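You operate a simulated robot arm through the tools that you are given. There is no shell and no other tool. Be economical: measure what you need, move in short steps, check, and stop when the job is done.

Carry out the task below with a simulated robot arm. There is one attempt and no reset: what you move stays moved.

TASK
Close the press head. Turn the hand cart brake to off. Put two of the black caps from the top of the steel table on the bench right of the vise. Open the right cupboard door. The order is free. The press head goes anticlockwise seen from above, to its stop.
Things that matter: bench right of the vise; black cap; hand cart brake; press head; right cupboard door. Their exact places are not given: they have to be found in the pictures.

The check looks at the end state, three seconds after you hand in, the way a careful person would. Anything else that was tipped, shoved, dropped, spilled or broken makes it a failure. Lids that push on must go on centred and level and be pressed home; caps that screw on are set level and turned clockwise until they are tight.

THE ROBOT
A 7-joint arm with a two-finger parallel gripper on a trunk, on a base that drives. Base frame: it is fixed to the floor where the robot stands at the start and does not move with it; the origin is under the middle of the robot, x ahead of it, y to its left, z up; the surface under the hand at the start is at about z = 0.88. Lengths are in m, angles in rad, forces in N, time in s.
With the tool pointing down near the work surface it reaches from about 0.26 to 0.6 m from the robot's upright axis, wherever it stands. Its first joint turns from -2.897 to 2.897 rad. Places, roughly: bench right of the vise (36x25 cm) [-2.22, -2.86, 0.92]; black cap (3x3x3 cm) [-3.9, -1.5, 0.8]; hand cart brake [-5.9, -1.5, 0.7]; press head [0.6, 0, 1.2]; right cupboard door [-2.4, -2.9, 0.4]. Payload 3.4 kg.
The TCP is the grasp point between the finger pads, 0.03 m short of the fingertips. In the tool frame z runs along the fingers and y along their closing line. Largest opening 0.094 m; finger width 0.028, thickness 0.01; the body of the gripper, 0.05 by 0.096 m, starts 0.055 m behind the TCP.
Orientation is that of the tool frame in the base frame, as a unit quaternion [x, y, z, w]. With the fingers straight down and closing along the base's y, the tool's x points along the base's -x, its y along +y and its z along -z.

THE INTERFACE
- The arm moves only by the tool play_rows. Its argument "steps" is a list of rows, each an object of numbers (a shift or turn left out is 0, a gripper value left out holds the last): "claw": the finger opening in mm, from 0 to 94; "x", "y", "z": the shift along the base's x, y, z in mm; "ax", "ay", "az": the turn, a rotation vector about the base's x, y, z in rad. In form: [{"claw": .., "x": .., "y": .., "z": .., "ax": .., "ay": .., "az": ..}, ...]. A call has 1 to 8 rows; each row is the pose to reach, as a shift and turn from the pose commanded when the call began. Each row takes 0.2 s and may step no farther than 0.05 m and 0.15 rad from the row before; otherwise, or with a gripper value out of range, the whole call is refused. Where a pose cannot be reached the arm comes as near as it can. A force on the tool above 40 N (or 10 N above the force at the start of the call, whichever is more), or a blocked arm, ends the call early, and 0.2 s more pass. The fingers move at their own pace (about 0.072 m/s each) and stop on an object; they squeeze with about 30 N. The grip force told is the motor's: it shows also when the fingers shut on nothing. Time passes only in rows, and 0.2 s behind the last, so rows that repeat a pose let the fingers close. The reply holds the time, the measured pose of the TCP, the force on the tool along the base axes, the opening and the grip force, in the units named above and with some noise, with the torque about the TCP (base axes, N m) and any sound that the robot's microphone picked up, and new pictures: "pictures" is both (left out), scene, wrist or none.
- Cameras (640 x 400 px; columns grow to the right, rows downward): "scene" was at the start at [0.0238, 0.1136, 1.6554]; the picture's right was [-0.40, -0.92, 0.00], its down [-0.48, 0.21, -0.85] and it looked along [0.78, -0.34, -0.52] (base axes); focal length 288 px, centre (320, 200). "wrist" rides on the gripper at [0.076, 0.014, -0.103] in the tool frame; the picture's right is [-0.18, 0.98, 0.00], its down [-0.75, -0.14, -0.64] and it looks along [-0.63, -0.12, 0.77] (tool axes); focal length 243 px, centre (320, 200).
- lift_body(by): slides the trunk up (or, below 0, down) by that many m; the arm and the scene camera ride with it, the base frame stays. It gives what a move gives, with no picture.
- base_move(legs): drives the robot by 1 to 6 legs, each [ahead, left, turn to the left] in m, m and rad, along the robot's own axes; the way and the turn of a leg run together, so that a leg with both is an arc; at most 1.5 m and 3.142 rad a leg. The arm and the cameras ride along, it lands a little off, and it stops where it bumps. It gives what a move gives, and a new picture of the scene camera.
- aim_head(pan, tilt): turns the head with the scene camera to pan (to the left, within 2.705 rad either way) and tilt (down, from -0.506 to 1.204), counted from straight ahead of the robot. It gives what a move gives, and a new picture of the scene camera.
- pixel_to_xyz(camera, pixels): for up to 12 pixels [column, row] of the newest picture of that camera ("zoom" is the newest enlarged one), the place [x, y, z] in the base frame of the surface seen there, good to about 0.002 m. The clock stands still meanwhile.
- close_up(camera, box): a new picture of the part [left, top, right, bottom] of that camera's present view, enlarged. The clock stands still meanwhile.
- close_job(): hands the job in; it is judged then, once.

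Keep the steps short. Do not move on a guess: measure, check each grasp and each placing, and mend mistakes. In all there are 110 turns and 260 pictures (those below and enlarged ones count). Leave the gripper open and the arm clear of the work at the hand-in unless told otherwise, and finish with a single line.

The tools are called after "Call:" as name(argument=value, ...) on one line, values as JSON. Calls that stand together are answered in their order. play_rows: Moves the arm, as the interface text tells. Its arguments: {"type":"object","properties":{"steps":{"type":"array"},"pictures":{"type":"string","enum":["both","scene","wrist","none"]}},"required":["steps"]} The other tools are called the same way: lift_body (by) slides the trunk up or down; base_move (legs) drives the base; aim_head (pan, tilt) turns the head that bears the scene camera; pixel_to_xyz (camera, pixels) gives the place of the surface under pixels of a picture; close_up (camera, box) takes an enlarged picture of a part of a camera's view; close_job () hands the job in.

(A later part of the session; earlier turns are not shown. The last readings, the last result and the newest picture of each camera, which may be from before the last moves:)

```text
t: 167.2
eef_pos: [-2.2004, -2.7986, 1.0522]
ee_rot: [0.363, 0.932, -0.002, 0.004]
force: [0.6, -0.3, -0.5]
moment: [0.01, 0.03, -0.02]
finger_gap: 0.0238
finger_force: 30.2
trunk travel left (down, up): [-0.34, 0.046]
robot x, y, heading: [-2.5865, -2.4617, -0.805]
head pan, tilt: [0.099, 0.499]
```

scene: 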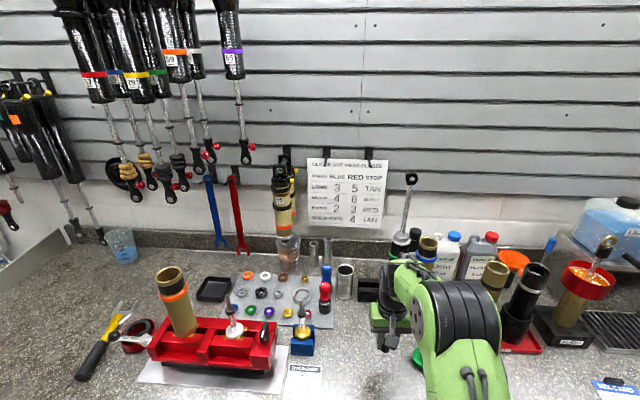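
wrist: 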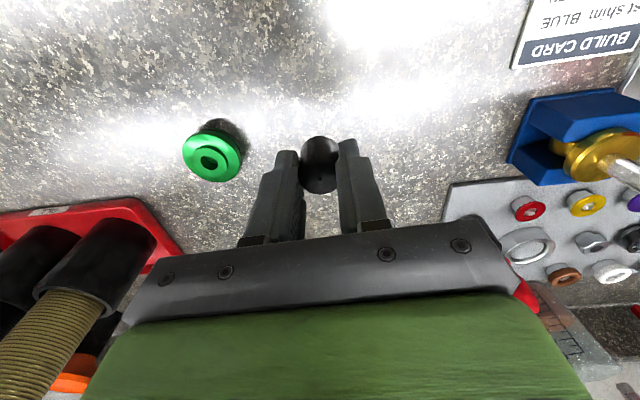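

It's clear below. I'll lower to just above contact, then touch down gently.

Call:
play_rows(steps=[{"z": -40}, {"z": -70}, {"z": -79}, {"z": -82}, {"z": -84}], pictures="wrist")

```text
t: 168.4
eef_pos: [-2.2001, -2.8004, 0.9711]
ee_rot: [0.363, 0.932, -0.002, 0.003]
force: [-1.0, 0.2, 0.3]
moment: [0.02, 0.0, -0.01]
finger_gap: 0.024
finger_force: 30.1
trunk travel left (down, up): [-0.34, 0.046]
robot x, y, heading: [-2.5837, -2.4649, -0.801]
head pan, tilt: [0.099, 0.499]
```

wrist: 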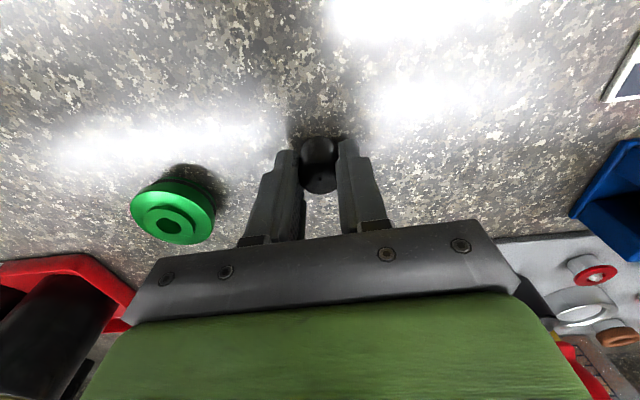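

Call:
play_rows(steps=[{"z": -1}, {"z": -2}, {"z": -3}, {"z": -4}], pictures="none")

```text
t: 169.4
eef_pos: [-2.2001, -2.8002, 0.968]
ee_rot: [0.364, 0.932, -0.003, 0.006]
force: [0.1, 1.0, 17.5]
moment: [0.1, 0.02, 0.0]
finger_gap: 0.024
finger_force: 29.9
trunk travel left (down, up): [-0.34, 0.046]
robot x, y, heading: [-2.5819, -2.4642, -0.805]
head pan, tilt: [0.099, 0.499]
```

Contact, at 17 N upward. I'll ease up 2 mm, open, and lift away.

Call:
play_rows(steps=[{"z": 2}, {"z": 2, "claw": 45}, {"z": 2, "claw": 45}, {"z": 40}, {"z": 80}, {"z": 120}])

```text
t: 170.8
eef_pos: [-2.1987, -2.8004, 1.0871]
ee_rot: [0.363, 0.932, -0.002, 0.004]
force: [-0.2, -1.2, -0.1]
moment: [-0.03, -0.01, 0.01]
finger_gap: 0.0452
finger_force: 0.0
trunk travel left (down, up): [-0.34, 0.046]
robot x, y, heading: [-2.583, -2.4594, -0.804]
head pan, tilt: [0.099, 0.499]
```

scene: 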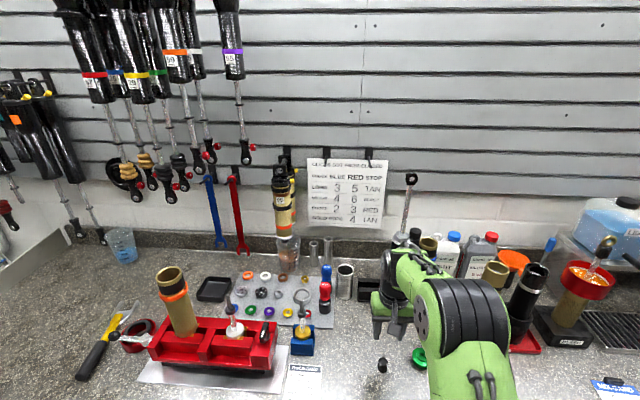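
wrist: 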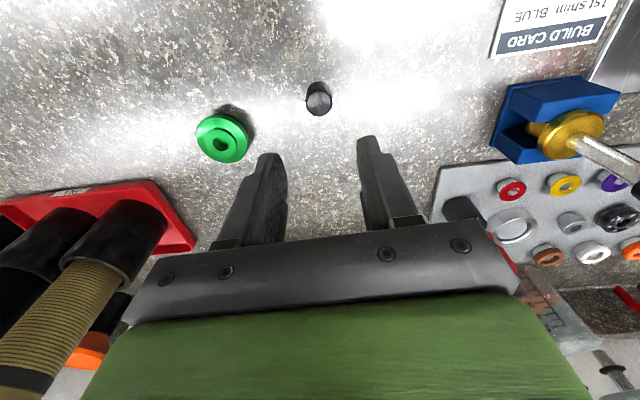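

Cap 1 stands upright on the bench. I'll pull the arm in, back out, and turn round to face the table for cap B.

Call:
play_rows(steps=[{"z": 40}, {"x": -32, "y": 30, "z": 60}, {"x": -64, "y": 60, "z": 80}, {"x": -96, "y": 90, "z": 90}, {"x": -125, "y": 118, "z": 95}], pictures="none")

Call:
base_move(legs=[[-0.46, 0, 0], [0, 0, 3.142], [0.25, -0.2, 0.018]])

Call:
aim_head(pan=0.0, tilt=0.7)

```text
t: 172.0
eef_pos: [-2.3262, -2.6805, 1.1815]
ee_rot: [0.363, 0.932, -0.002, 0.004]
force: [0.4, 0.7, 0.4]
moment: [0.0, -0.01, 0.0]
finger_gap: 0.045
finger_force: 0.0
trunk travel left (down, up): [-0.34, 0.046]
robot x, y, heading: [-2.5815, -2.4618, -0.806]
head pan, tilt: [0.099, 0.499]
```

```text
refused: 3.142 is not a number from -3.14159 to 3.14159
```

```text
t: 172.7
eef_pos: [-2.3237, -2.6815, 1.1812]
ee_rot: [0.363, 0.932, -0.002, 0.002]
force: [0.0, 0.3, 0.5]
moment: [0.0, 0.0, -0.02]
finger_gap: 0.045
finger_force: 0.1
trunk travel left (down, up): [-0.34, 0.046]
robot x, y, heading: [-2.5822, -2.4608, -0.807]
head pan, tilt: [0.0, 0.7]
```

scene: 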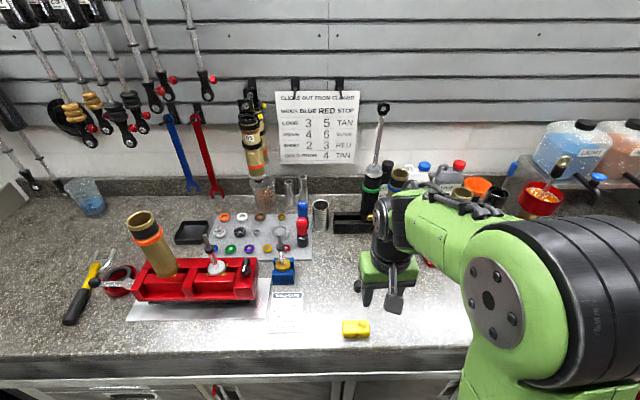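

Call:
base_move(legs=[[-0.46, 0, 0], [0, 0, 3.14], [0.25, -0.2, 0.022]])

```text
t: 184.4
eef_pos: [-3.1679, -1.5881, 1.1806]
ee_rot: [0.927, -0.376, -0.003, -0.002]
force: [0.2, 0.4, -0.5]
moment: [-0.02, 0.02, 0.01]
finger_gap: 0.0449
finger_force: 0.0
trunk travel left (down, up): [-0.34, 0.046]
robot x, y, heading: [-2.9139, -1.8127, 2.313]
head pan, tilt: [0.0, 0.7]
```

scene: 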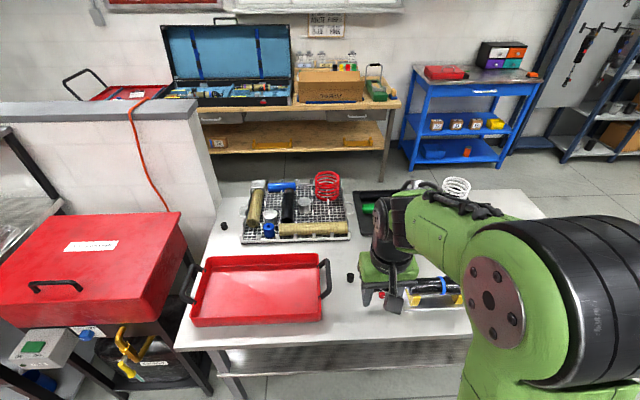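

Cap B is at (351,278), between the red tray and a shock on a stand. I'll measure it, plus the table edge and neighbours.

Call:
pixel_to_xyz(camera="scene", pixels=[[351, 274], [351, 283], [328, 282], [321, 260], [405, 288], [415, 308], [360, 340], [300, 345], [383, 265]])

Call:
close_up(camera="scene", box=[300, 240, 460, 340])

```text
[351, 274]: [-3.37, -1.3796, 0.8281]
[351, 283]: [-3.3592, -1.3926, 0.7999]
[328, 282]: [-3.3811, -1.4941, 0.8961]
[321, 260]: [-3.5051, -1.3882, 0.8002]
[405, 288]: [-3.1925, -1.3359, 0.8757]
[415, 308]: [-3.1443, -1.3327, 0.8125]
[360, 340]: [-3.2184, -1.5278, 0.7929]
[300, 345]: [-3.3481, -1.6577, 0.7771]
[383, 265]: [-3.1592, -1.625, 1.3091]
```

```text
4.00 times, centred on (380, 290) of scene
```

zoom: 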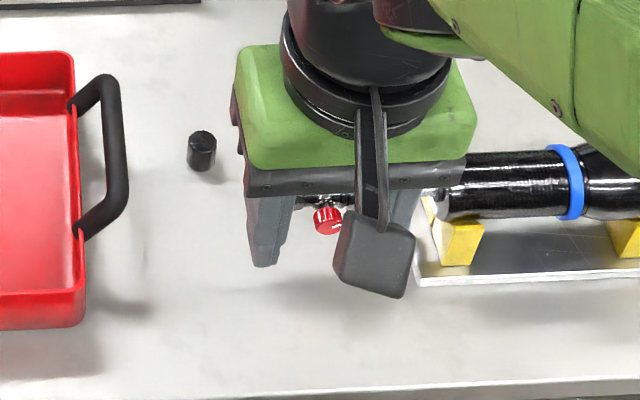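

I'll drive 0.12 closer, lower the trunk 0.1, and go over cap B.

Call:
base_move(legs=[[0.12, 0.01, 0.04]])

Call:
lift_body(by=-0.1)

```text
t: 185.7
eef_pos: [-3.2688, -1.5185, 1.1803]
ee_rot: [0.934, -0.356, -0.003, -0.002]
force: [-0.4, 0.1, -0.3]
moment: [-0.01, -0.01, 0.03]
finger_gap: 0.0452
finger_force: 0.0
trunk travel left (down, up): [-0.34, 0.046]
robot x, y, heading: [-3.0049, -1.7353, 2.356]
head pan, tilt: [0.0, 0.7]
```

scene: 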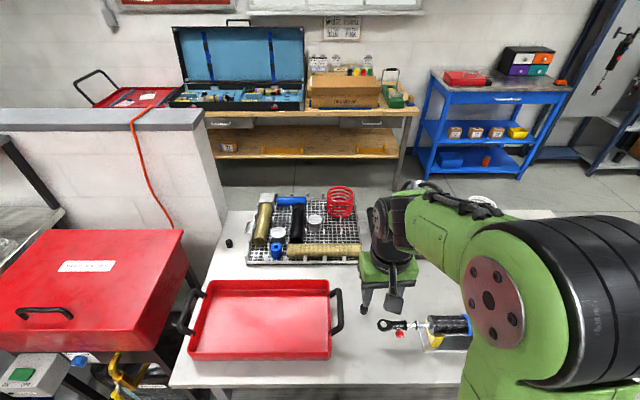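

```text
t: 187.0
eef_pos: [-3.2666, -1.5192, 1.0807]
ee_rot: [0.934, -0.357, -0.002, -0.002]
force: [0.4, -0.2, -0.6]
moment: [-0.01, -0.03, 0.01]
finger_gap: 0.045
finger_force: 0.0
trunk travel left (down, up): [-0.24, 0.146]
robot x, y, heading: [-3.0052, -1.7327, 2.355]
head pan, tilt: [0.0, 0.7]
```

Call:
play_rows(steps=[{"x": -26, "y": 35}, {"x": -52, "y": 70}, {"x": -79, "y": 106, "z": -20}, {"x": -105, "y": 141, "z": -40}, {"x": -105, "y": 141, "z": -85}])

```text
t: 188.2
eef_pos: [-3.3742, -1.3758, 0.9952]
ee_rot: [0.934, -0.357, -0.003, -0.002]
force: [0.3, 0.1, 0.0]
moment: [-0.01, 0.0, 0.01]
finger_gap: 0.0449
finger_force: 0.1
trunk travel left (down, up): [-0.24, 0.146]
robot x, y, heading: [-3.0074, -1.7329, 2.349]
head pan, tilt: [0.0, 0.7]
```

scene: 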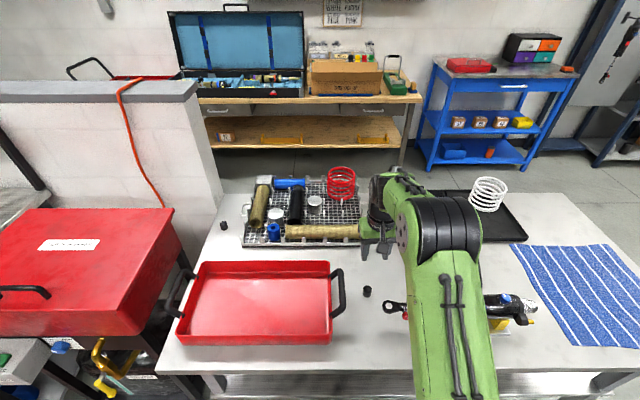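
wrist: 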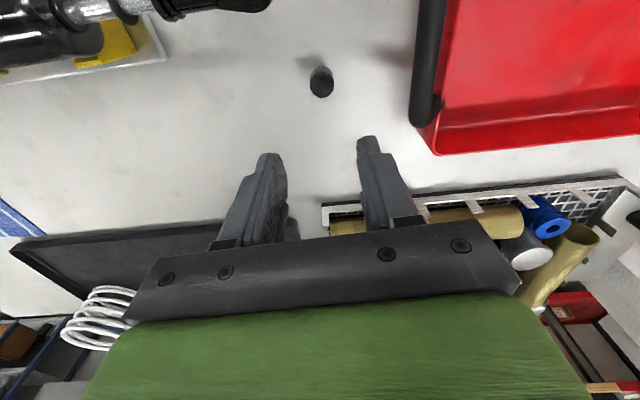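

Call:
pixel_to_xyz(camera="wrist", pixels=[[322, 85], [322, 77], [322, 96], [311, 85], [333, 85], [430, 80], [260, 5], [415, 120]])

```text
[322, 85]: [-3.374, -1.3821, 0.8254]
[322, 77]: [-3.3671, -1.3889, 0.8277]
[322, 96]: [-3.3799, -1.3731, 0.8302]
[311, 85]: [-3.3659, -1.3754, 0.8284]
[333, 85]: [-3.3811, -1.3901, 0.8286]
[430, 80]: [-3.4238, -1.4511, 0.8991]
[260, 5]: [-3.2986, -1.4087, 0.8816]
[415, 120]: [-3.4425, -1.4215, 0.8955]
```

Cap B's centre is (−3.3735,−1.381), with the handle 8 cm and the shock eyelet 7 cm away. I'll go down to z=0.842 and close.

Call:
play_rows(steps=[{"x": 0, "y": -4, "z": -45}, {"x": 0, "y": -4, "z": -90}, {"x": 0, "y": -4, "z": -125}, {"x": 0, "y": -4, "z": -153}, {"x": 0, "y": -4, "z": -153, "claw": 10}, {"x": 0, "y": -4, "z": -153, "claw": 10}, {"x": 0, "y": -4, "z": -153, "claw": 10}], pictures="both")

```text
t: 189.8
eef_pos: [-3.3725, -1.3828, 0.8417]
ee_rot: [0.934, -0.357, -0.004, -0.002]
force: [0.6, 0.6, 0.0]
moment: [0.02, 0.02, -0.03]
finger_gap: 0.0251
finger_force: 30.5
trunk travel left (down, up): [-0.24, 0.146]
robot x, y, heading: [-3.0099, -1.7339, 2.356]
head pan, tilt: [0.0, 0.7]
```

scene: 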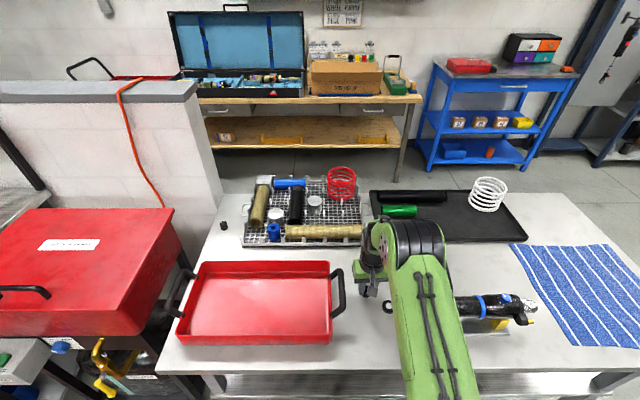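
wrist: 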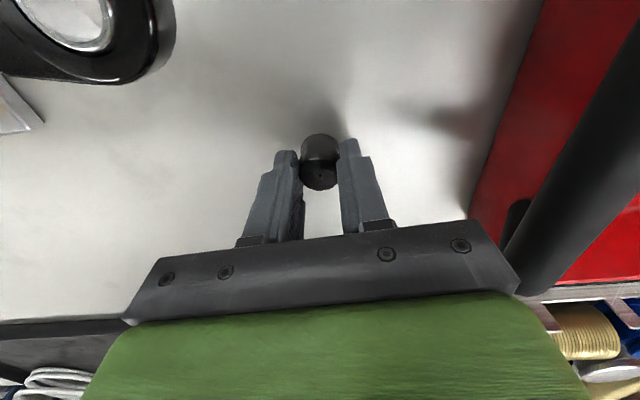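

Gripped. I'll lift straight up and draw in.

Call:
play_rows(steps=[{"z": 45}, {"z": 90}, {"z": 135}, {"z": 180}, {"z": 205, "x": 28, "y": -28}, {"z": 225, "x": 56, "y": -60}, {"z": 240, "x": 84, "y": -94}, {"z": 245, "x": 104, "y": -130}], pictures="wrist")

Call:
lift_body(by=0.1)

```text
t: 191.6
eef_pos: [-3.27, -1.5121, 1.0864]
ee_rot: [0.934, -0.356, -0.003, -0.002]
force: [0.4, -0.1, -0.8]
moment: [0.01, 0.01, 0.02]
finger_gap: 0.0251
finger_force: 30.3
trunk travel left (down, up): [-0.24, 0.146]
robot x, y, heading: [-3.0056, -1.7372, 2.353]
head pan, tilt: [0.0, 0.7]
```

wrist: 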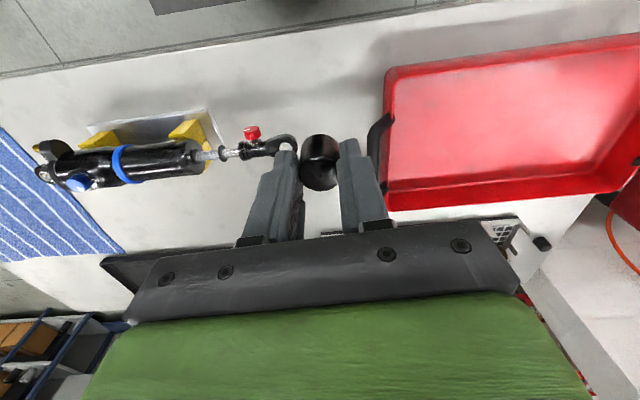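

```text
t: 192.9
eef_pos: [-3.2698, -1.5106, 1.1882]
ee_rot: [0.934, -0.357, -0.003, -0.002]
force: [0.5, 1.2, 0.2]
moment: [0.02, 0.05, -0.02]
finger_gap: 0.0249
finger_force: 30.5
trunk travel left (down, up): [-0.34, 0.046]
robot x, y, heading: [-3.0055, -1.736, 2.357]
head pan, tilt: [0.0, 0.7]
```

The cap is held. I'll back off, turn round, and go back to the bench, a bit further right.

Call:
base_move(legs=[[-0.35, 0, 0], [0, 0, -3.14], [0, -0.27, 0], [0.46, 0, 0]])

```text
t: 206.5
eef_pos: [-2.3632, -2.7356, 1.1868]
ee_rot: [0.359, 0.933, -0.003, 0.002]
force: [0.1, 0.0, 0.1]
moment: [0.02, -0.01, 0.02]
finger_gap: 0.0248
finger_force: 30.2
trunk travel left (down, up): [-0.34, 0.046]
robot x, y, heading: [-2.6247, -2.5099, -0.796]
head pan, tilt: [0.0, 0.7]
```

scene: 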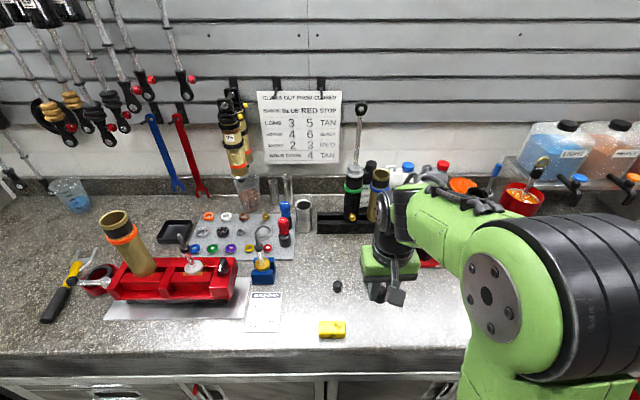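

I'll move above P2=(−2.345,−2.913) and look.

Call:
play_rows(steps=[{"x": 5, "y": -45}, {"x": 9, "y": -90}, {"x": 14, "y": -135, "z": -20}, {"x": 18, "y": -177, "z": -40}, {"x": 18, "y": -177, "z": -85}, {"x": 18, "y": -177, "z": -125}])

```text
t: 207.9
eef_pos: [-2.3473, -2.9151, 1.0625]
ee_rot: [0.359, 0.933, -0.003, 0.003]
force: [0.2, -0.1, 0.6]
moment: [0.02, 0.01, -0.01]
finger_gap: 0.025
finger_force: 30.0
trunk travel left (down, up): [-0.34, 0.046]
robot x, y, heading: [-2.6283, -2.5075, -0.793]
head pan, tilt: [0.0, 0.7]
```

scene: 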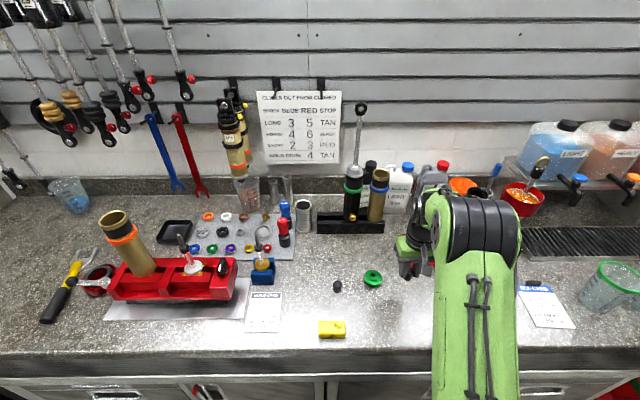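
wrist: 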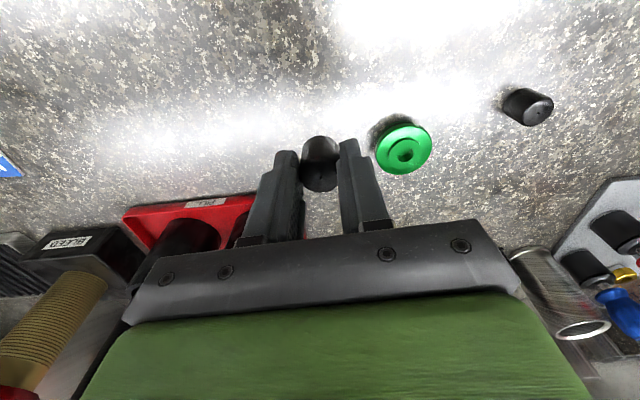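

I'll check the clearance to the red tray's tubes and the green cap.

Call:
pixel_to_xyz(camera="wrist", pixels=[[188, 235], [240, 230], [180, 222], [245, 200], [215, 205], [403, 150], [378, 150], [100, 250], [530, 275]])

```text
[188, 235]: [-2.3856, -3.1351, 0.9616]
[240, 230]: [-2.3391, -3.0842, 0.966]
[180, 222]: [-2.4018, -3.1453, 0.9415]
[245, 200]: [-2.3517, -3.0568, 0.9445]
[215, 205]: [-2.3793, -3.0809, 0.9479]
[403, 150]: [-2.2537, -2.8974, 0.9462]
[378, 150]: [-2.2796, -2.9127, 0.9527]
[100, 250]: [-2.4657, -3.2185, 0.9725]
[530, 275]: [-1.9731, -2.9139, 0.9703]
```

It's clear. I'll lower until contact.

Call:
play_rows(steps=[{"z": -40}, {"z": -75}, {"z": -85}, {"z": -87}, {"z": -89}, {"z": -91}], pictures="none")

```text
t: 209.3
eef_pos: [-2.347, -2.9116, 0.9703]
ee_rot: [0.359, 0.933, -0.002, 0.003]
force: [0.2, 0.6, 0.0]
moment: [-0.03, 0.0, -0.01]
finger_gap: 0.025
finger_force: 29.6
trunk travel left (down, up): [-0.34, 0.046]
robot x, y, heading: [-2.6284, -2.5131, -0.797]
head pan, tilt: [0.0, 0.7]
```

Call:
play_rows(steps=[{"z": -1}, {"z": -2}, {"z": -3}, {"z": -4}], pictures="none")

```text
t: 210.3
eef_pos: [-2.347, -2.9116, 0.9689]
ee_rot: [0.36, 0.933, -0.004, 0.005]
force: [0.4, -1.0, 25.6]
moment: [-0.02, -0.08, 0.0]
finger_gap: 0.0252
finger_force: 30.7
trunk travel left (down, up): [-0.34, 0.046]
robot x, y, heading: [-2.6293, -2.5097, -0.799]
head pan, tilt: [0.0, 0.7]
```

Contact. I'll ease up 2.5 mm, open, and lift.

Call:
play_rows(steps=[{"z": 2.5}, {"z": 2.5, "claw": 42}, {"z": 2.5, "claw": 42}, {"z": 45}, {"z": 90}, {"z": 135}])

```text
t: 211.7
eef_pos: [-2.3463, -2.911, 1.1037]
ee_rot: [0.359, 0.933, -0.002, 0.003]
force: [-0.6, 0.3, 0.4]
moment: [0.0, -0.03, 0.01]
finger_gap: 0.0421
finger_force: 0.0
trunk travel left (down, up): [-0.34, 0.046]
robot x, y, heading: [-2.6288, -2.5117, -0.793]
head pan, tilt: [0.0, 0.7]
```

scene: 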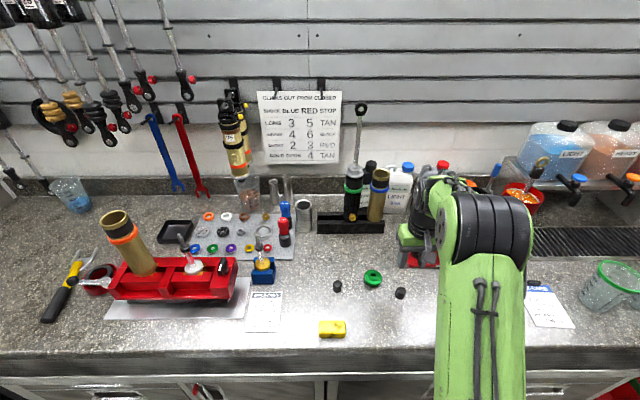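
wrist: 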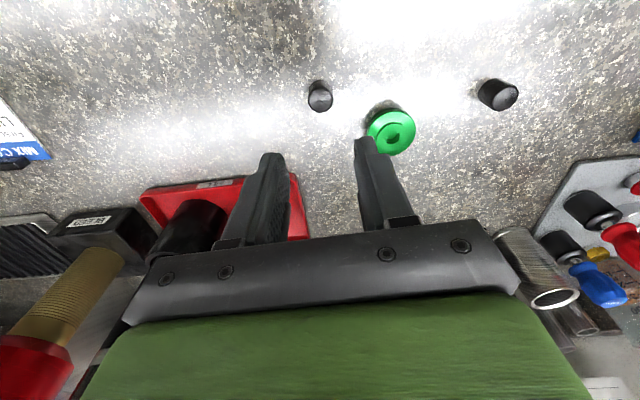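

Both caps stand on the bench. Now the door: I'll retract, back away and look at the cupboards.

Call:
play_rows(steps=[{"z": 40}, {"x": -20, "y": 38, "z": 60}, {"x": -40, "y": 76, "z": 75}, {"x": -60, "y": 114, "z": 80}, {"x": -75, "y": 150, "z": 80}], pictures="none")

Call:
base_move(legs=[[-0.66, 0, 0]])

Call:
aim_head(pan=0.15, tilt=0.95)

```text
t: 212.9
eef_pos: [-2.4234, -2.7617, 1.1821]
ee_rot: [0.36, 0.933, -0.002, 0.004]
force: [-0.2, -0.7, 0.9]
moment: [-0.01, -0.01, 0.01]
finger_gap: 0.042
finger_force: 0.0
trunk travel left (down, up): [-0.34, 0.046]
robot x, y, heading: [-2.6262, -2.5062, -0.792]
head pan, tilt: [0.0, 0.7]
```

```text
t: 216.4
eef_pos: [-2.8709, -2.3034, 1.1821]
ee_rot: [0.358, 0.934, -0.002, 0.003]
force: [-0.3, -0.3, -0.5]
moment: [0.02, 0.0, -0.01]
finger_gap: 0.042
finger_force: 0.1
trunk travel left (down, up): [-0.34, 0.046]
robot x, y, heading: [-3.0763, -2.049, -0.789]
head pan, tilt: [0.0, 0.7]
```

scene: 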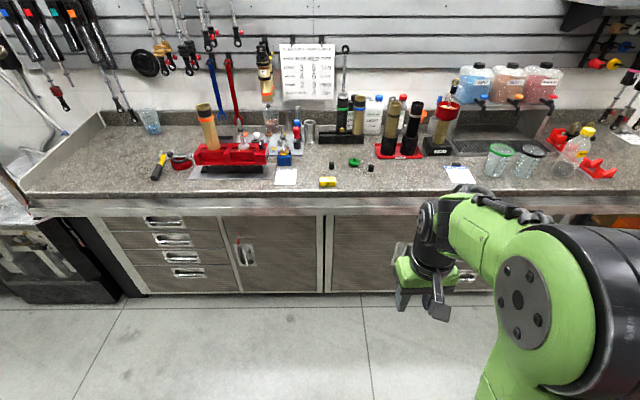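

```text
t: 217.2
eef_pos: [-2.8707, -2.3037, 1.1829]
ee_rot: [0.359, 0.933, -0.002, 0.003]
force: [-0.3, 1.1, 0.3]
moment: [0.01, 0.0, 0.02]
finger_gap: 0.0419
finger_force: 0.0
trunk travel left (down, up): [-0.34, 0.046]
robot x, y, heading: [-3.0748, -2.0478, -0.797]
head pan, tilt: [0.15, 0.949]
```

scene: 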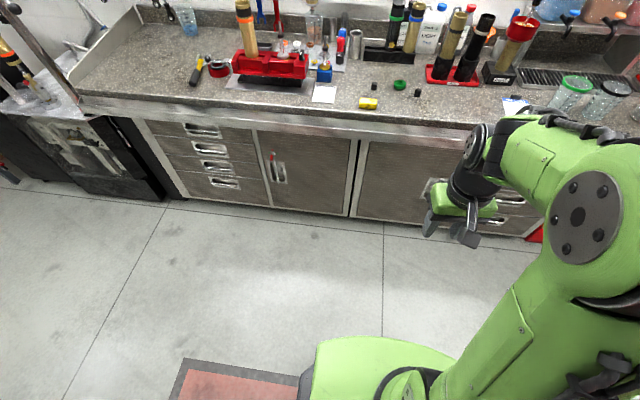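

The right door spans (358–440) with its vertical handle at about (432,188), so its hinge is on the left. I'll enlarge and measure.

Call:
close_up(camera="scene", box=[240, 120, 480, 250])

Call:
pixel_to_xyz(camera="scene", pixels=[[366, 150], [362, 210], [440, 160], [428, 190], [400, 180], [275, 165], [345, 170], [425, 220], [357, 180]])

```text
2.67 times, centred on (360, 185) of scene
```

zoom: 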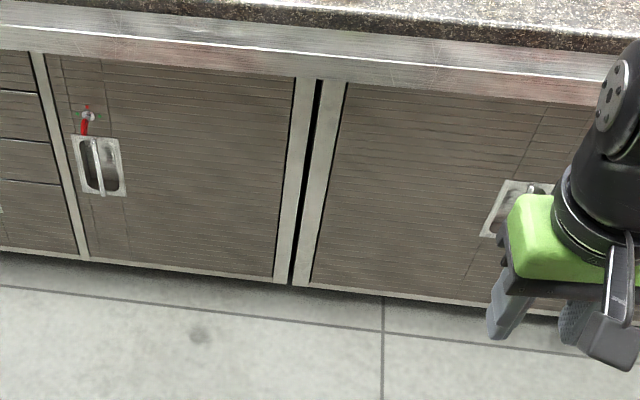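

```text
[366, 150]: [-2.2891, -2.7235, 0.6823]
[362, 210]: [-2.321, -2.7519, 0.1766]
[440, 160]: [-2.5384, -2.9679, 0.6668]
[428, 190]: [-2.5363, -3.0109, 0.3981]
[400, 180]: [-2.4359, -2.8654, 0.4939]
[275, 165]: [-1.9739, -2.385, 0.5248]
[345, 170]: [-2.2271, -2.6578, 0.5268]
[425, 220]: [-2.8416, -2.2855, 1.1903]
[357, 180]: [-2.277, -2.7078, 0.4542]
```

I'll strafe right and somewhat closer so the handle is in clear view.

Call:
base_move(legs=[[0.15, -0.45, 0.01]])

Call:
aim_head(pan=0.45, tilt=1.0)

```text
t: 220.0
eef_pos: [-3.0844, -2.7236, 1.1817]
ee_rot: [0.352, 0.936, -0.001, 0.002]
force: [-0.6, -0.6, -0.1]
moment: [0.03, 0.0, 0.01]
finger_gap: 0.0421
finger_force: 0.1
trunk travel left (down, up): [-0.34, 0.046]
robot x, y, heading: [-3.2913, -2.4687, -0.778]
head pan, tilt: [0.15, 0.949]
```

scene: 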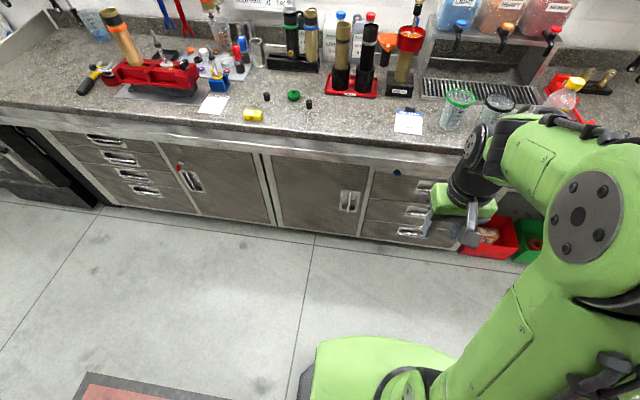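

```text
t: 220.8
eef_pos: [-3.0822, -2.7227, 1.182]
ee_rot: [0.353, 0.936, -0.002, 0.002]
force: [-0.2, -0.8, -0.2]
moment: [-0.01, 0.0, 0.0]
finger_gap: 0.042
finger_force: 0.1
trunk travel left (down, up): [-0.34, 0.046]
robot x, y, heading: [-3.2965, -2.4711, -0.786]
head pan, tilt: [0.45, 1.0]
```

scene: 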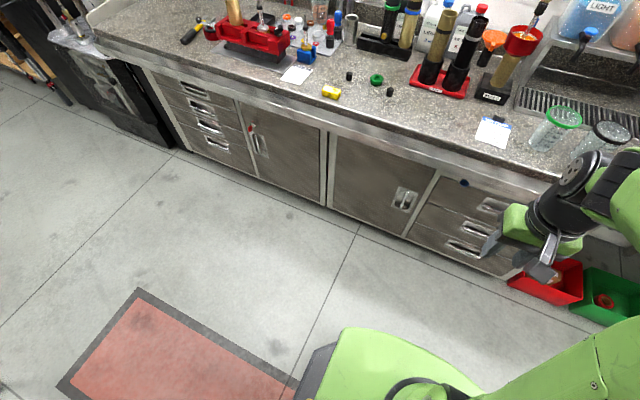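

The handle of the right door is visible at (405,199). I'll zoom and measure.

Call:
close_up(camera="scene", box=[370, 170, 440, 230])

Call:
pixel_to_xyz(camera="scene", pixels=[[335, 150], [332, 205], [433, 180], [405, 235], [370, 185], [438, 172]])

```text
6.67 times, centred on (405, 200) of scene
```

zoom: 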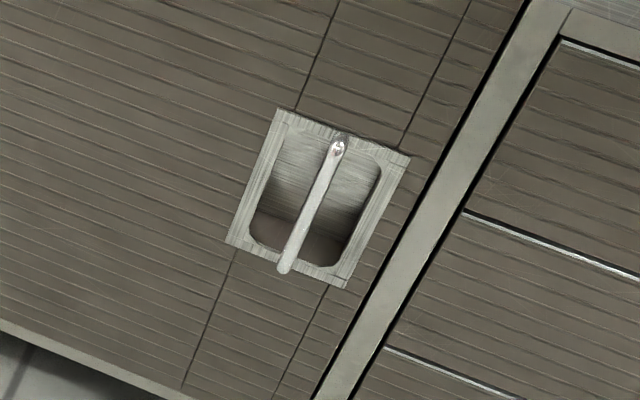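

```text
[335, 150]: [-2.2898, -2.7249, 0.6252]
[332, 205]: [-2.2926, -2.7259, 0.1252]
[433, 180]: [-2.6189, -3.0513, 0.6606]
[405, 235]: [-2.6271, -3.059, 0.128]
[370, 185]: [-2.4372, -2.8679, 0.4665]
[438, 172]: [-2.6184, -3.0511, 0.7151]
```

Call:
pixel_to_xyz(camera="zoom", pixels=[[338, 145], [312, 205], [285, 265], [325, 170], [280, 170], [355, 190], [260, 140], [395, 180], [275, 115], [345, 280], [410, 160], [430, 215]])

```text
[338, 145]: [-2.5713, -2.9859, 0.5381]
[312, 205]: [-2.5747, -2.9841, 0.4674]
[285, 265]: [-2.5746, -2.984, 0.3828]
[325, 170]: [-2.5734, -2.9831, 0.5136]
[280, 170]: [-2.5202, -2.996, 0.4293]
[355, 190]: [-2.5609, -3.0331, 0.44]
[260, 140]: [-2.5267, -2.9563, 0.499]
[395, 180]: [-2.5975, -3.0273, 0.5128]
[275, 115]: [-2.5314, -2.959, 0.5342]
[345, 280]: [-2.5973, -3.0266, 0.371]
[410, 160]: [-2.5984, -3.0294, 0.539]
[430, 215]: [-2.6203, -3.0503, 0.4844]
```

The handle is a vertical bar at (−2.574,−2.984), z 0.38–0.54 (s=3.93, t=−0.29), and the door hinge is at s≈3.55. I'll stand at s≈4.0, t≈0.45 and lower the trunk.

Call:
base_move(legs=[[0.134, 0.078, 0]])

Call:
lift_body(by=-0.34)

Call:
aim_head(pan=0.3, tilt=0.75)

```text
t: 222.2
eef_pos: [-2.9317, -2.7599, 1.183]
ee_rot: [0.351, 0.936, -0.002, 0.003]
force: [-0.1, 0.4, -0.2]
moment: [0.0, 0.0, 0.01]
finger_gap: 0.0421
finger_force: 0.0
trunk travel left (down, up): [-0.34, 0.046]
robot x, y, heading: [-3.1429, -2.5122, -0.778]
head pan, tilt: [0.45, 1.0]
```

scene: 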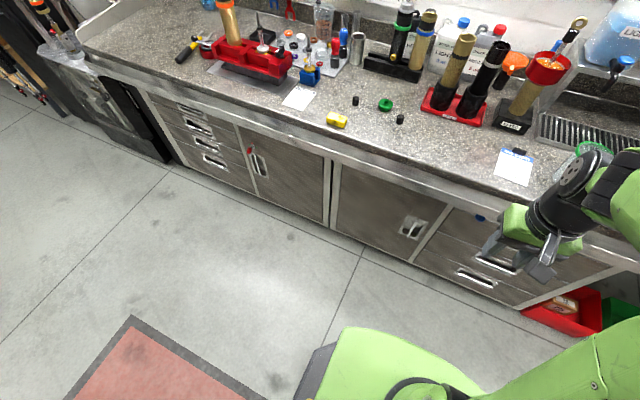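

```text
t: 225.6
eef_pos: [-2.9329, -2.7605, 0.8425]
ee_rot: [0.35, 0.937, -0.002, 0.003]
force: [0.1, -0.3, 0.1]
moment: [-0.01, 0.0, 0.01]
finger_gap: 0.0422
finger_force: 0.0
trunk travel left (down, up): [0.0, 0.386]
robot x, y, heading: [-3.1428, -2.5107, -0.778]
head pan, tilt: [0.45, 1.0]
```

```text
t: 226.3
eef_pos: [-2.9317, -2.7598, 0.8424]
ee_rot: [0.352, 0.936, -0.002, 0.003]
force: [0.3, 0.6, -0.8]
moment: [0.01, 0.03, 0.03]
finger_gap: 0.0418
finger_force: 0.0
trunk travel left (down, up): [0.0, 0.386]
robot x, y, heading: [-3.1405, -2.5115, -0.778]
head pan, tilt: [0.3, 0.75]
```

scene: 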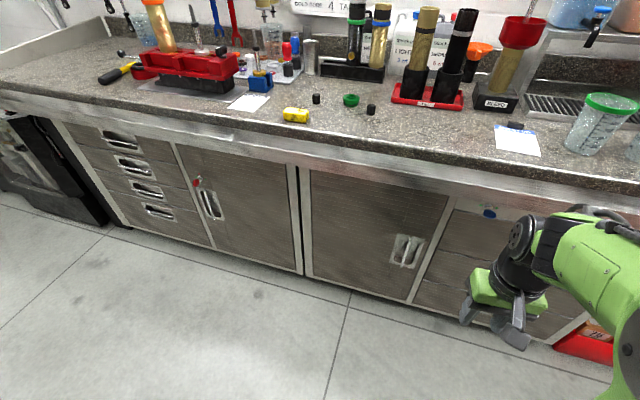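

I'll tilt the hand forward 1.2 rad while lowering and reaching toward the handle's column.

Call:
play_rows(steps=[{"x": 20, "y": -11, "z": -30, "ax": -0.106, "ay": -0.106}, {"x": 40, "y": -23, "z": -60, "ax": -0.212, "ay": -0.212}, {"x": 61, "y": -34, "z": -90, "ax": -0.318, "ay": -0.318}, {"x": 81, "y": -46, "z": -120, "ax": -0.424, "ay": -0.424}, {"x": 101, "y": -57, "z": -150, "ax": -0.53, "ay": -0.53}, {"x": 121, "y": -69, "z": -180, "ax": -0.636, "ay": -0.636}, {"x": 142, "y": -80, "z": -210, "ax": -0.742, "ay": -0.742}, {"x": 162, "y": -92, "z": -240, "ax": -0.848, "ay": -0.848}])

```text
t: 228.1
eef_pos: [-2.785, -2.8537, 0.6085]
ee_rot: [0.304, 0.79, -0.231, 0.48]
force: [-1.0, -0.2, -1.0]
moment: [0.03, 0.01, 0.02]
finger_gap: 0.042
finger_force: 0.0
out of reach, approached as far as the arm can: row 8
trunk travel left (down, up): [0.0, 0.386]
robot x, y, heading: [-3.1446, -2.5078, -0.777]
head pan, tilt: [0.3, 0.75]
```

scene: 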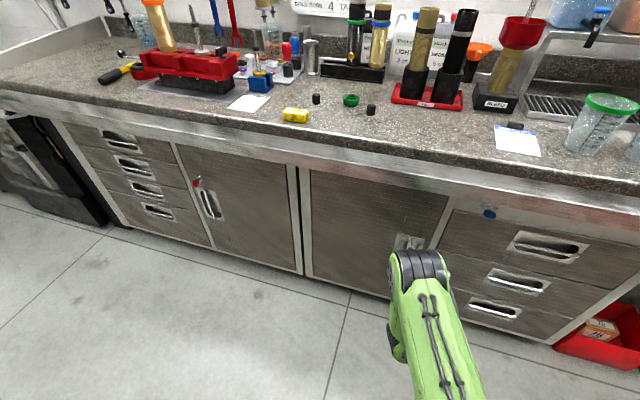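
wrist: 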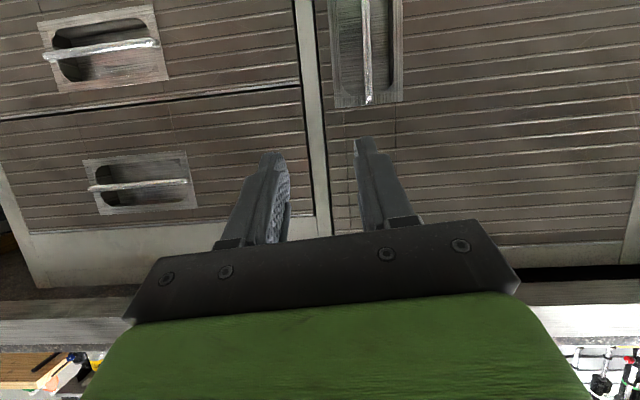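

I'll finish the tilt while moving down in front of the bar.

Call:
play_rows(steps=[{"x": 22, "y": -6, "z": -30, "ax": -0.052, "ay": -0.052}, {"x": 44, "y": -12, "z": -60, "ax": -0.104, "ay": -0.104}, {"x": 66, "y": -18, "z": -90, "ax": -0.156, "ay": -0.156}, {"x": 88, "y": -24, "z": -120, "ax": -0.208, "ay": -0.208}, {"x": 110, "y": -30, "z": -148, "ax": -0.262, "ay": -0.262}])

```text
t: 229.3
eef_pos: [-2.6791, -2.8839, 0.4603]
ee_rot: [0.268, 0.683, -0.291, 0.614]
force: [-0.1, 0.2, -0.2]
moment: [-0.04, -0.01, -0.01]
finger_gap: 0.0421
finger_force: 0.0
trunk travel left (down, up): [0.0, 0.386]
robot x, y, heading: [-3.142, -2.5129, -0.78]
head pan, tilt: [0.3, 0.75]
```

scene: 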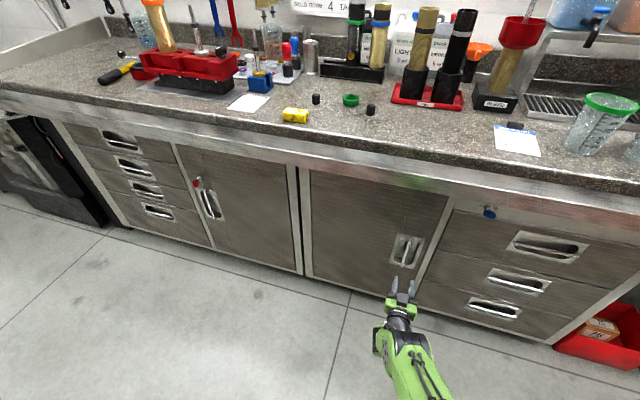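
wrist: 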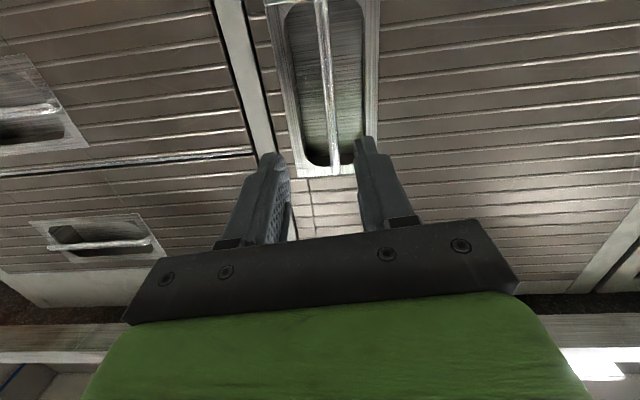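

It's level and aligned (s=3.934). I'll advance 130 mm and close on the bar.

Call:
play_rows(steps=[{"x": 31, "y": -30}, {"x": 62, "y": -60}, {"x": 93, "y": -90}, {"x": 93, "y": -90, "claw": 4}, {"x": 93, "y": -90, "claw": 4}])

```text
t: 230.5
eef_pos: [-2.6319, -2.9362, 0.4934]
ee_rot: [0.268, 0.683, -0.291, 0.614]
force: [-1.3, -0.4, 0.5]
moment: [0.02, -0.01, 0.01]
finger_gap: 0.0038
finger_force: 0.1
out of reach, approached as far as the arm can: row 1, 2, 3, 4, 5
trunk travel left (down, up): [0.0, 0.386]
robot x, y, heading: [-3.1415, -2.5082, -0.777]
head pan, tilt: [0.3, 0.75]
```

scene: 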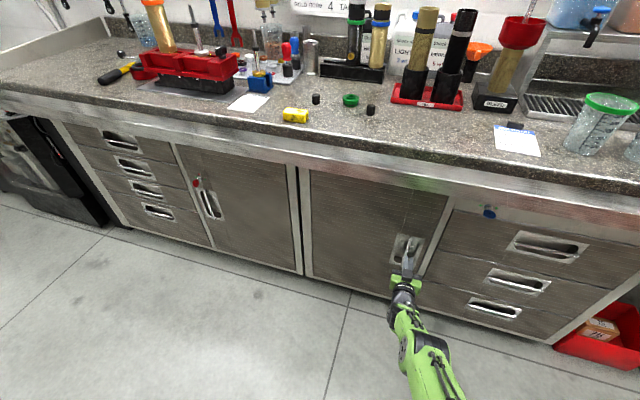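
wrist: 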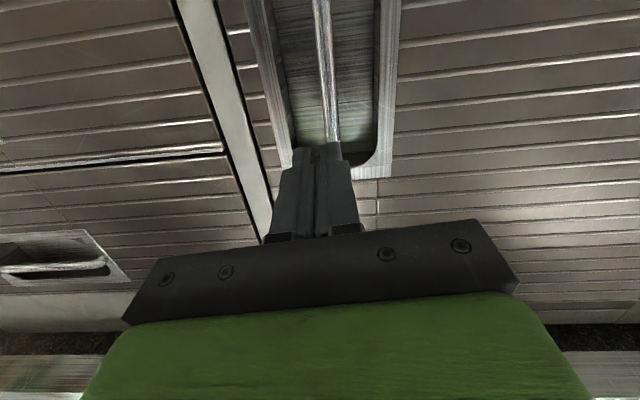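

The arm is fully stretched: TCP at t=−0.215, bar at −0.29. I'll open, retreat a little, and drive the base 0.12 m nearer.

Call:
play_rows(steps=[{"claw": 42}, {"x": -35, "y": 35, "claw": 42}, {"x": -70, "y": 70}, {"x": -93, "y": 90}, {"x": -120, "y": 118}], pictures="none")

Call:
base_move(legs=[[0.13, 0, 0]])

```text
t: 231.7
eef_pos: [-2.7501, -2.8128, 0.4902]
ee_rot: [0.268, 0.683, -0.293, 0.613]
force: [0.4, -0.6, 0.3]
moment: [-0.02, -0.02, 0.0]
finger_gap: 0.0418
finger_force: 0.0
trunk travel left (down, up): [0.0, 0.386]
robot x, y, heading: [-3.1424, -2.5099, -0.78]
head pan, tilt: [0.3, 0.75]
```

```text
t: 233.0
eef_pos: [-2.6571, -2.9056, 0.4904]
ee_rot: [0.269, 0.683, -0.293, 0.613]
force: [-0.1, -0.2, 0.5]
moment: [0.01, 0.01, 0.02]
finger_gap: 0.0418
finger_force: 0.0
trunk travel left (down, up): [0.0, 0.386]
robot x, y, heading: [-3.0492, -2.5995, -0.781]
head pan, tilt: [0.3, 0.75]
```

scene: 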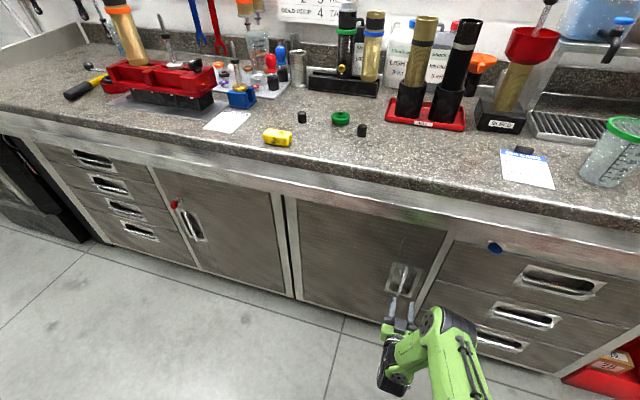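

Now 100 mm to go. I'll advance and close on the bar at z≈0.47.

Call:
play_rows(steps=[{"x": 25, "y": -22, "z": -10}, {"x": 50, "y": -46, "z": -20}, {"x": 72, "y": -68, "z": -20}, {"x": 72, "y": -68, "z": -20, "claw": 4}, {"x": 72, "y": -68, "z": -20, "claw": 4}, {"x": 72, "y": -68, "z": -20, "claw": 4}])

```text
t: 234.4
eef_pos: [-2.5846, -2.9721, 0.4678]
ee_rot: [0.269, 0.683, -0.289, 0.614]
force: [19.7, 18.8, -2.6]
moment: [1.03, -0.92, 0.49]
finger_gap: 0.0131
finger_force: 45.2
trunk travel left (down, up): [0.0, 0.386]
robot x, y, heading: [-3.0478, -2.6011, -0.78]
head pan, tilt: [0.3, 0.75]
```

scene: 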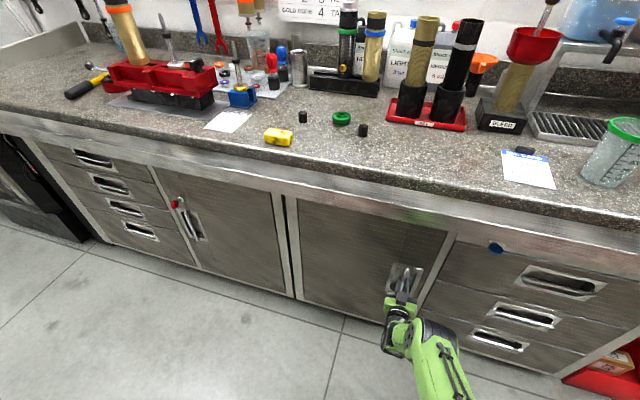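
wrist: 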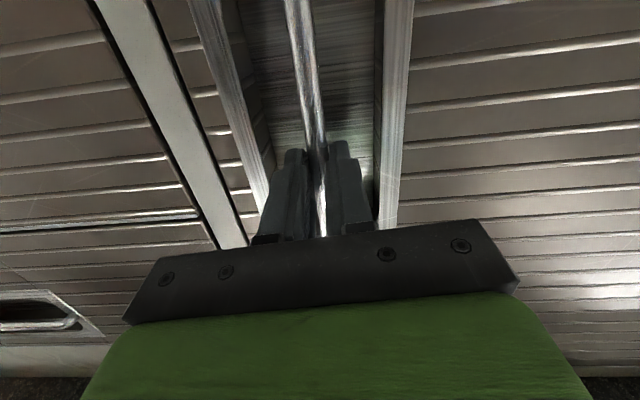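

The bar is gripped at 13 mm. I'll pull along the door's arc (hinge at s=3.55, radius 0.378), turning the hand along with it.

Call:
play_rows(steps=[{"x": -9, "y": 14, "az": -0.04}, {"x": -20, "y": 26, "az": -0.087}, {"x": -30, "y": 39, "az": -0.13}, {"x": -40, "y": 52, "az": -0.175}, {"x": -49, "y": 66, "az": -0.22}, {"x": -58, "y": 80, "az": -0.26}])

```text
t: 235.7
eef_pos: [-2.6318, -2.9002, 0.4668]
ee_rot: [0.346, 0.649, -0.354, 0.578]
force: [3.1, 3.0, -2.1]
moment: [1.22, -0.99, 0.22]
finger_gap: 0.0133
finger_force: 44.7
trunk travel left (down, up): [0.0, 0.386]
robot x, y, heading: [-3.0487, -2.5982, -0.778]
head pan, tilt: [0.3, 0.75]
stopped in row 6: the force on the tool passed its limit at 42 N (the readings are from after the stop); the commanded pose is now the measured one
```

scene: 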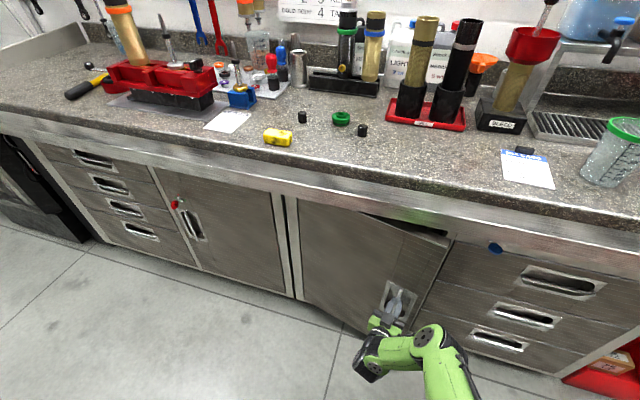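
wrist: 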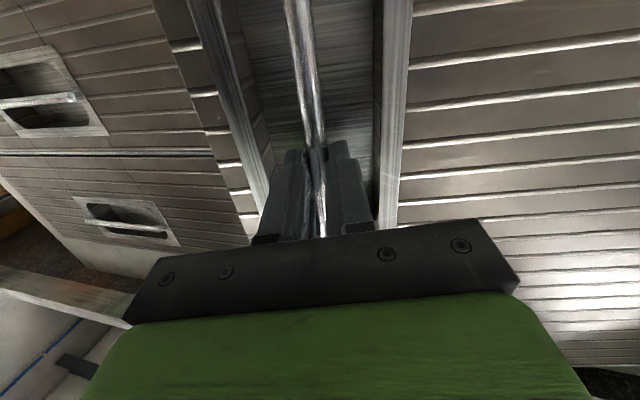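

The door is about 16° open. I'll pull a bit further along the arc with the arm.

Call:
play_rows(steps=[{"x": -6, "y": 14, "az": -0.04}, {"x": -12, "y": 28, "az": -0.08}, {"x": -18, "y": 43, "az": -0.12}, {"x": -23, "y": 57, "az": -0.16}, {"x": -28, "y": 72, "az": -0.2}])

```text
t: 236.5
eef_pos: [-2.6505, -2.865, 0.472]
ee_rot: [0.379, 0.637, -0.38, 0.553]
force: [-1.9, 0.4, -12.1]
moment: [1.06, -1.01, 0.17]
finger_gap: 0.0136
finger_force: 45.0
out of reach, approached as far as the arm can: row 2, 3
trunk travel left (down, up): [0.0, 0.386]
robot x, y, heading: [-3.0506, -2.5984, -0.779]
head pan, tilt: [0.3, 0.75]
stopped in row 3: the force on the tool passed its limit at 64 N (the readings are from after the stop); the commanded pose is now the measured one
```

scene: 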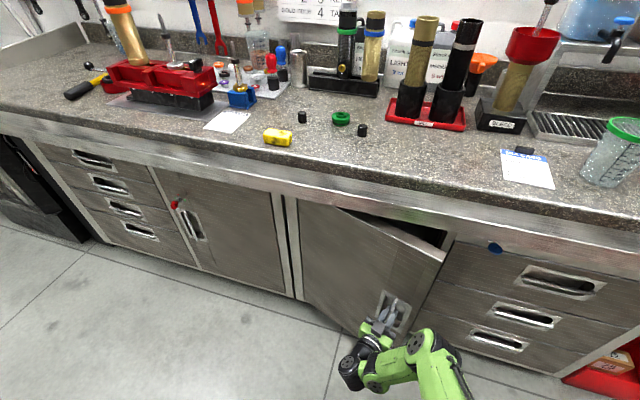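
wrist: 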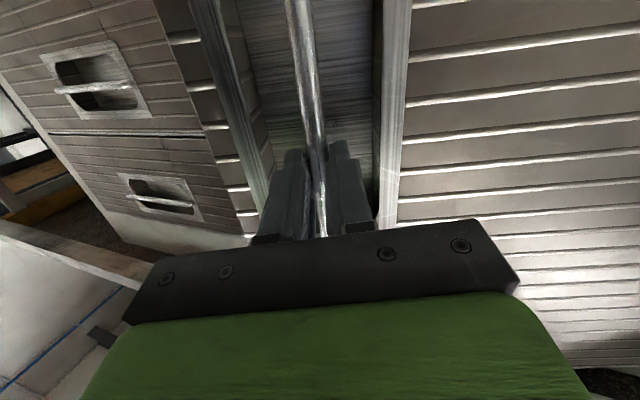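

About 22° open, and the arm is at its near limit. I'll open the fingers and back straight off with the base.

Call:
play_rows(steps=[{"claw": 42}, {"claw": 42}, {"claw": 42}], pictures="none")

Call:
base_move(legs=[[-0.14, 0.05, 0]])

```text
t: 237.3
eef_pos: [-2.6503, -2.8664, 0.4737]
ee_rot: [0.378, 0.635, -0.383, 0.555]
force: [1.1, -0.4, -0.4]
moment: [-0.02, -0.02, 0.01]
finger_gap: 0.0421
finger_force: 0.0
trunk travel left (down, up): [0.0, 0.386]
robot x, y, heading: [-3.0508, -2.5993, -0.78]
head pan, tilt: [0.3, 0.75]
```

```text
t: 238.6
eef_pos: [-2.7121, -2.7337, 0.4742]
ee_rot: [0.376, 0.636, -0.381, 0.555]
force: [0.3, -0.3, -0.5]
moment: [0.02, 0.01, 0.01]
finger_gap: 0.0423
finger_force: 0.1
trunk travel left (down, up): [0.0, 0.386]
robot x, y, heading: [-3.1145, -2.4678, -0.778]
head pan, tilt: [0.3, 0.75]
```

scene: 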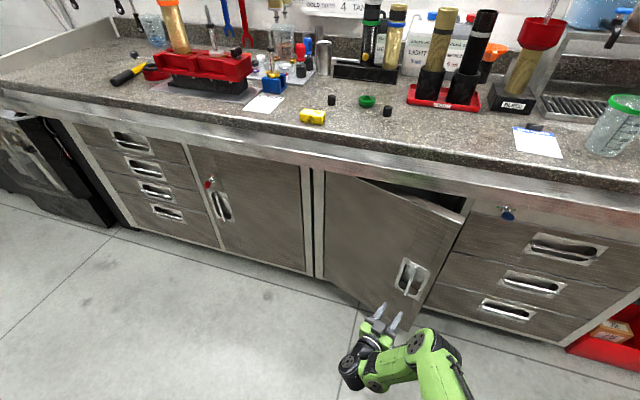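

The door stays ajar. I'll measure its free edge.

Call:
pixel_to_xyz(camera="scene", pixels=[[460, 225], [440, 275], [432, 305], [330, 185], [412, 278], [465, 240], [475, 225], [400, 215]])

```text
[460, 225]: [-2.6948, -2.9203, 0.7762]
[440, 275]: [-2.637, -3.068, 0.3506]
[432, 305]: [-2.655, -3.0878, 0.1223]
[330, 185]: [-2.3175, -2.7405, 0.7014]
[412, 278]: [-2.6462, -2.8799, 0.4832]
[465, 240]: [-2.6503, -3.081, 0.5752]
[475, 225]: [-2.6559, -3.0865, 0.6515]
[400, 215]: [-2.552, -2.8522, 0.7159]
```

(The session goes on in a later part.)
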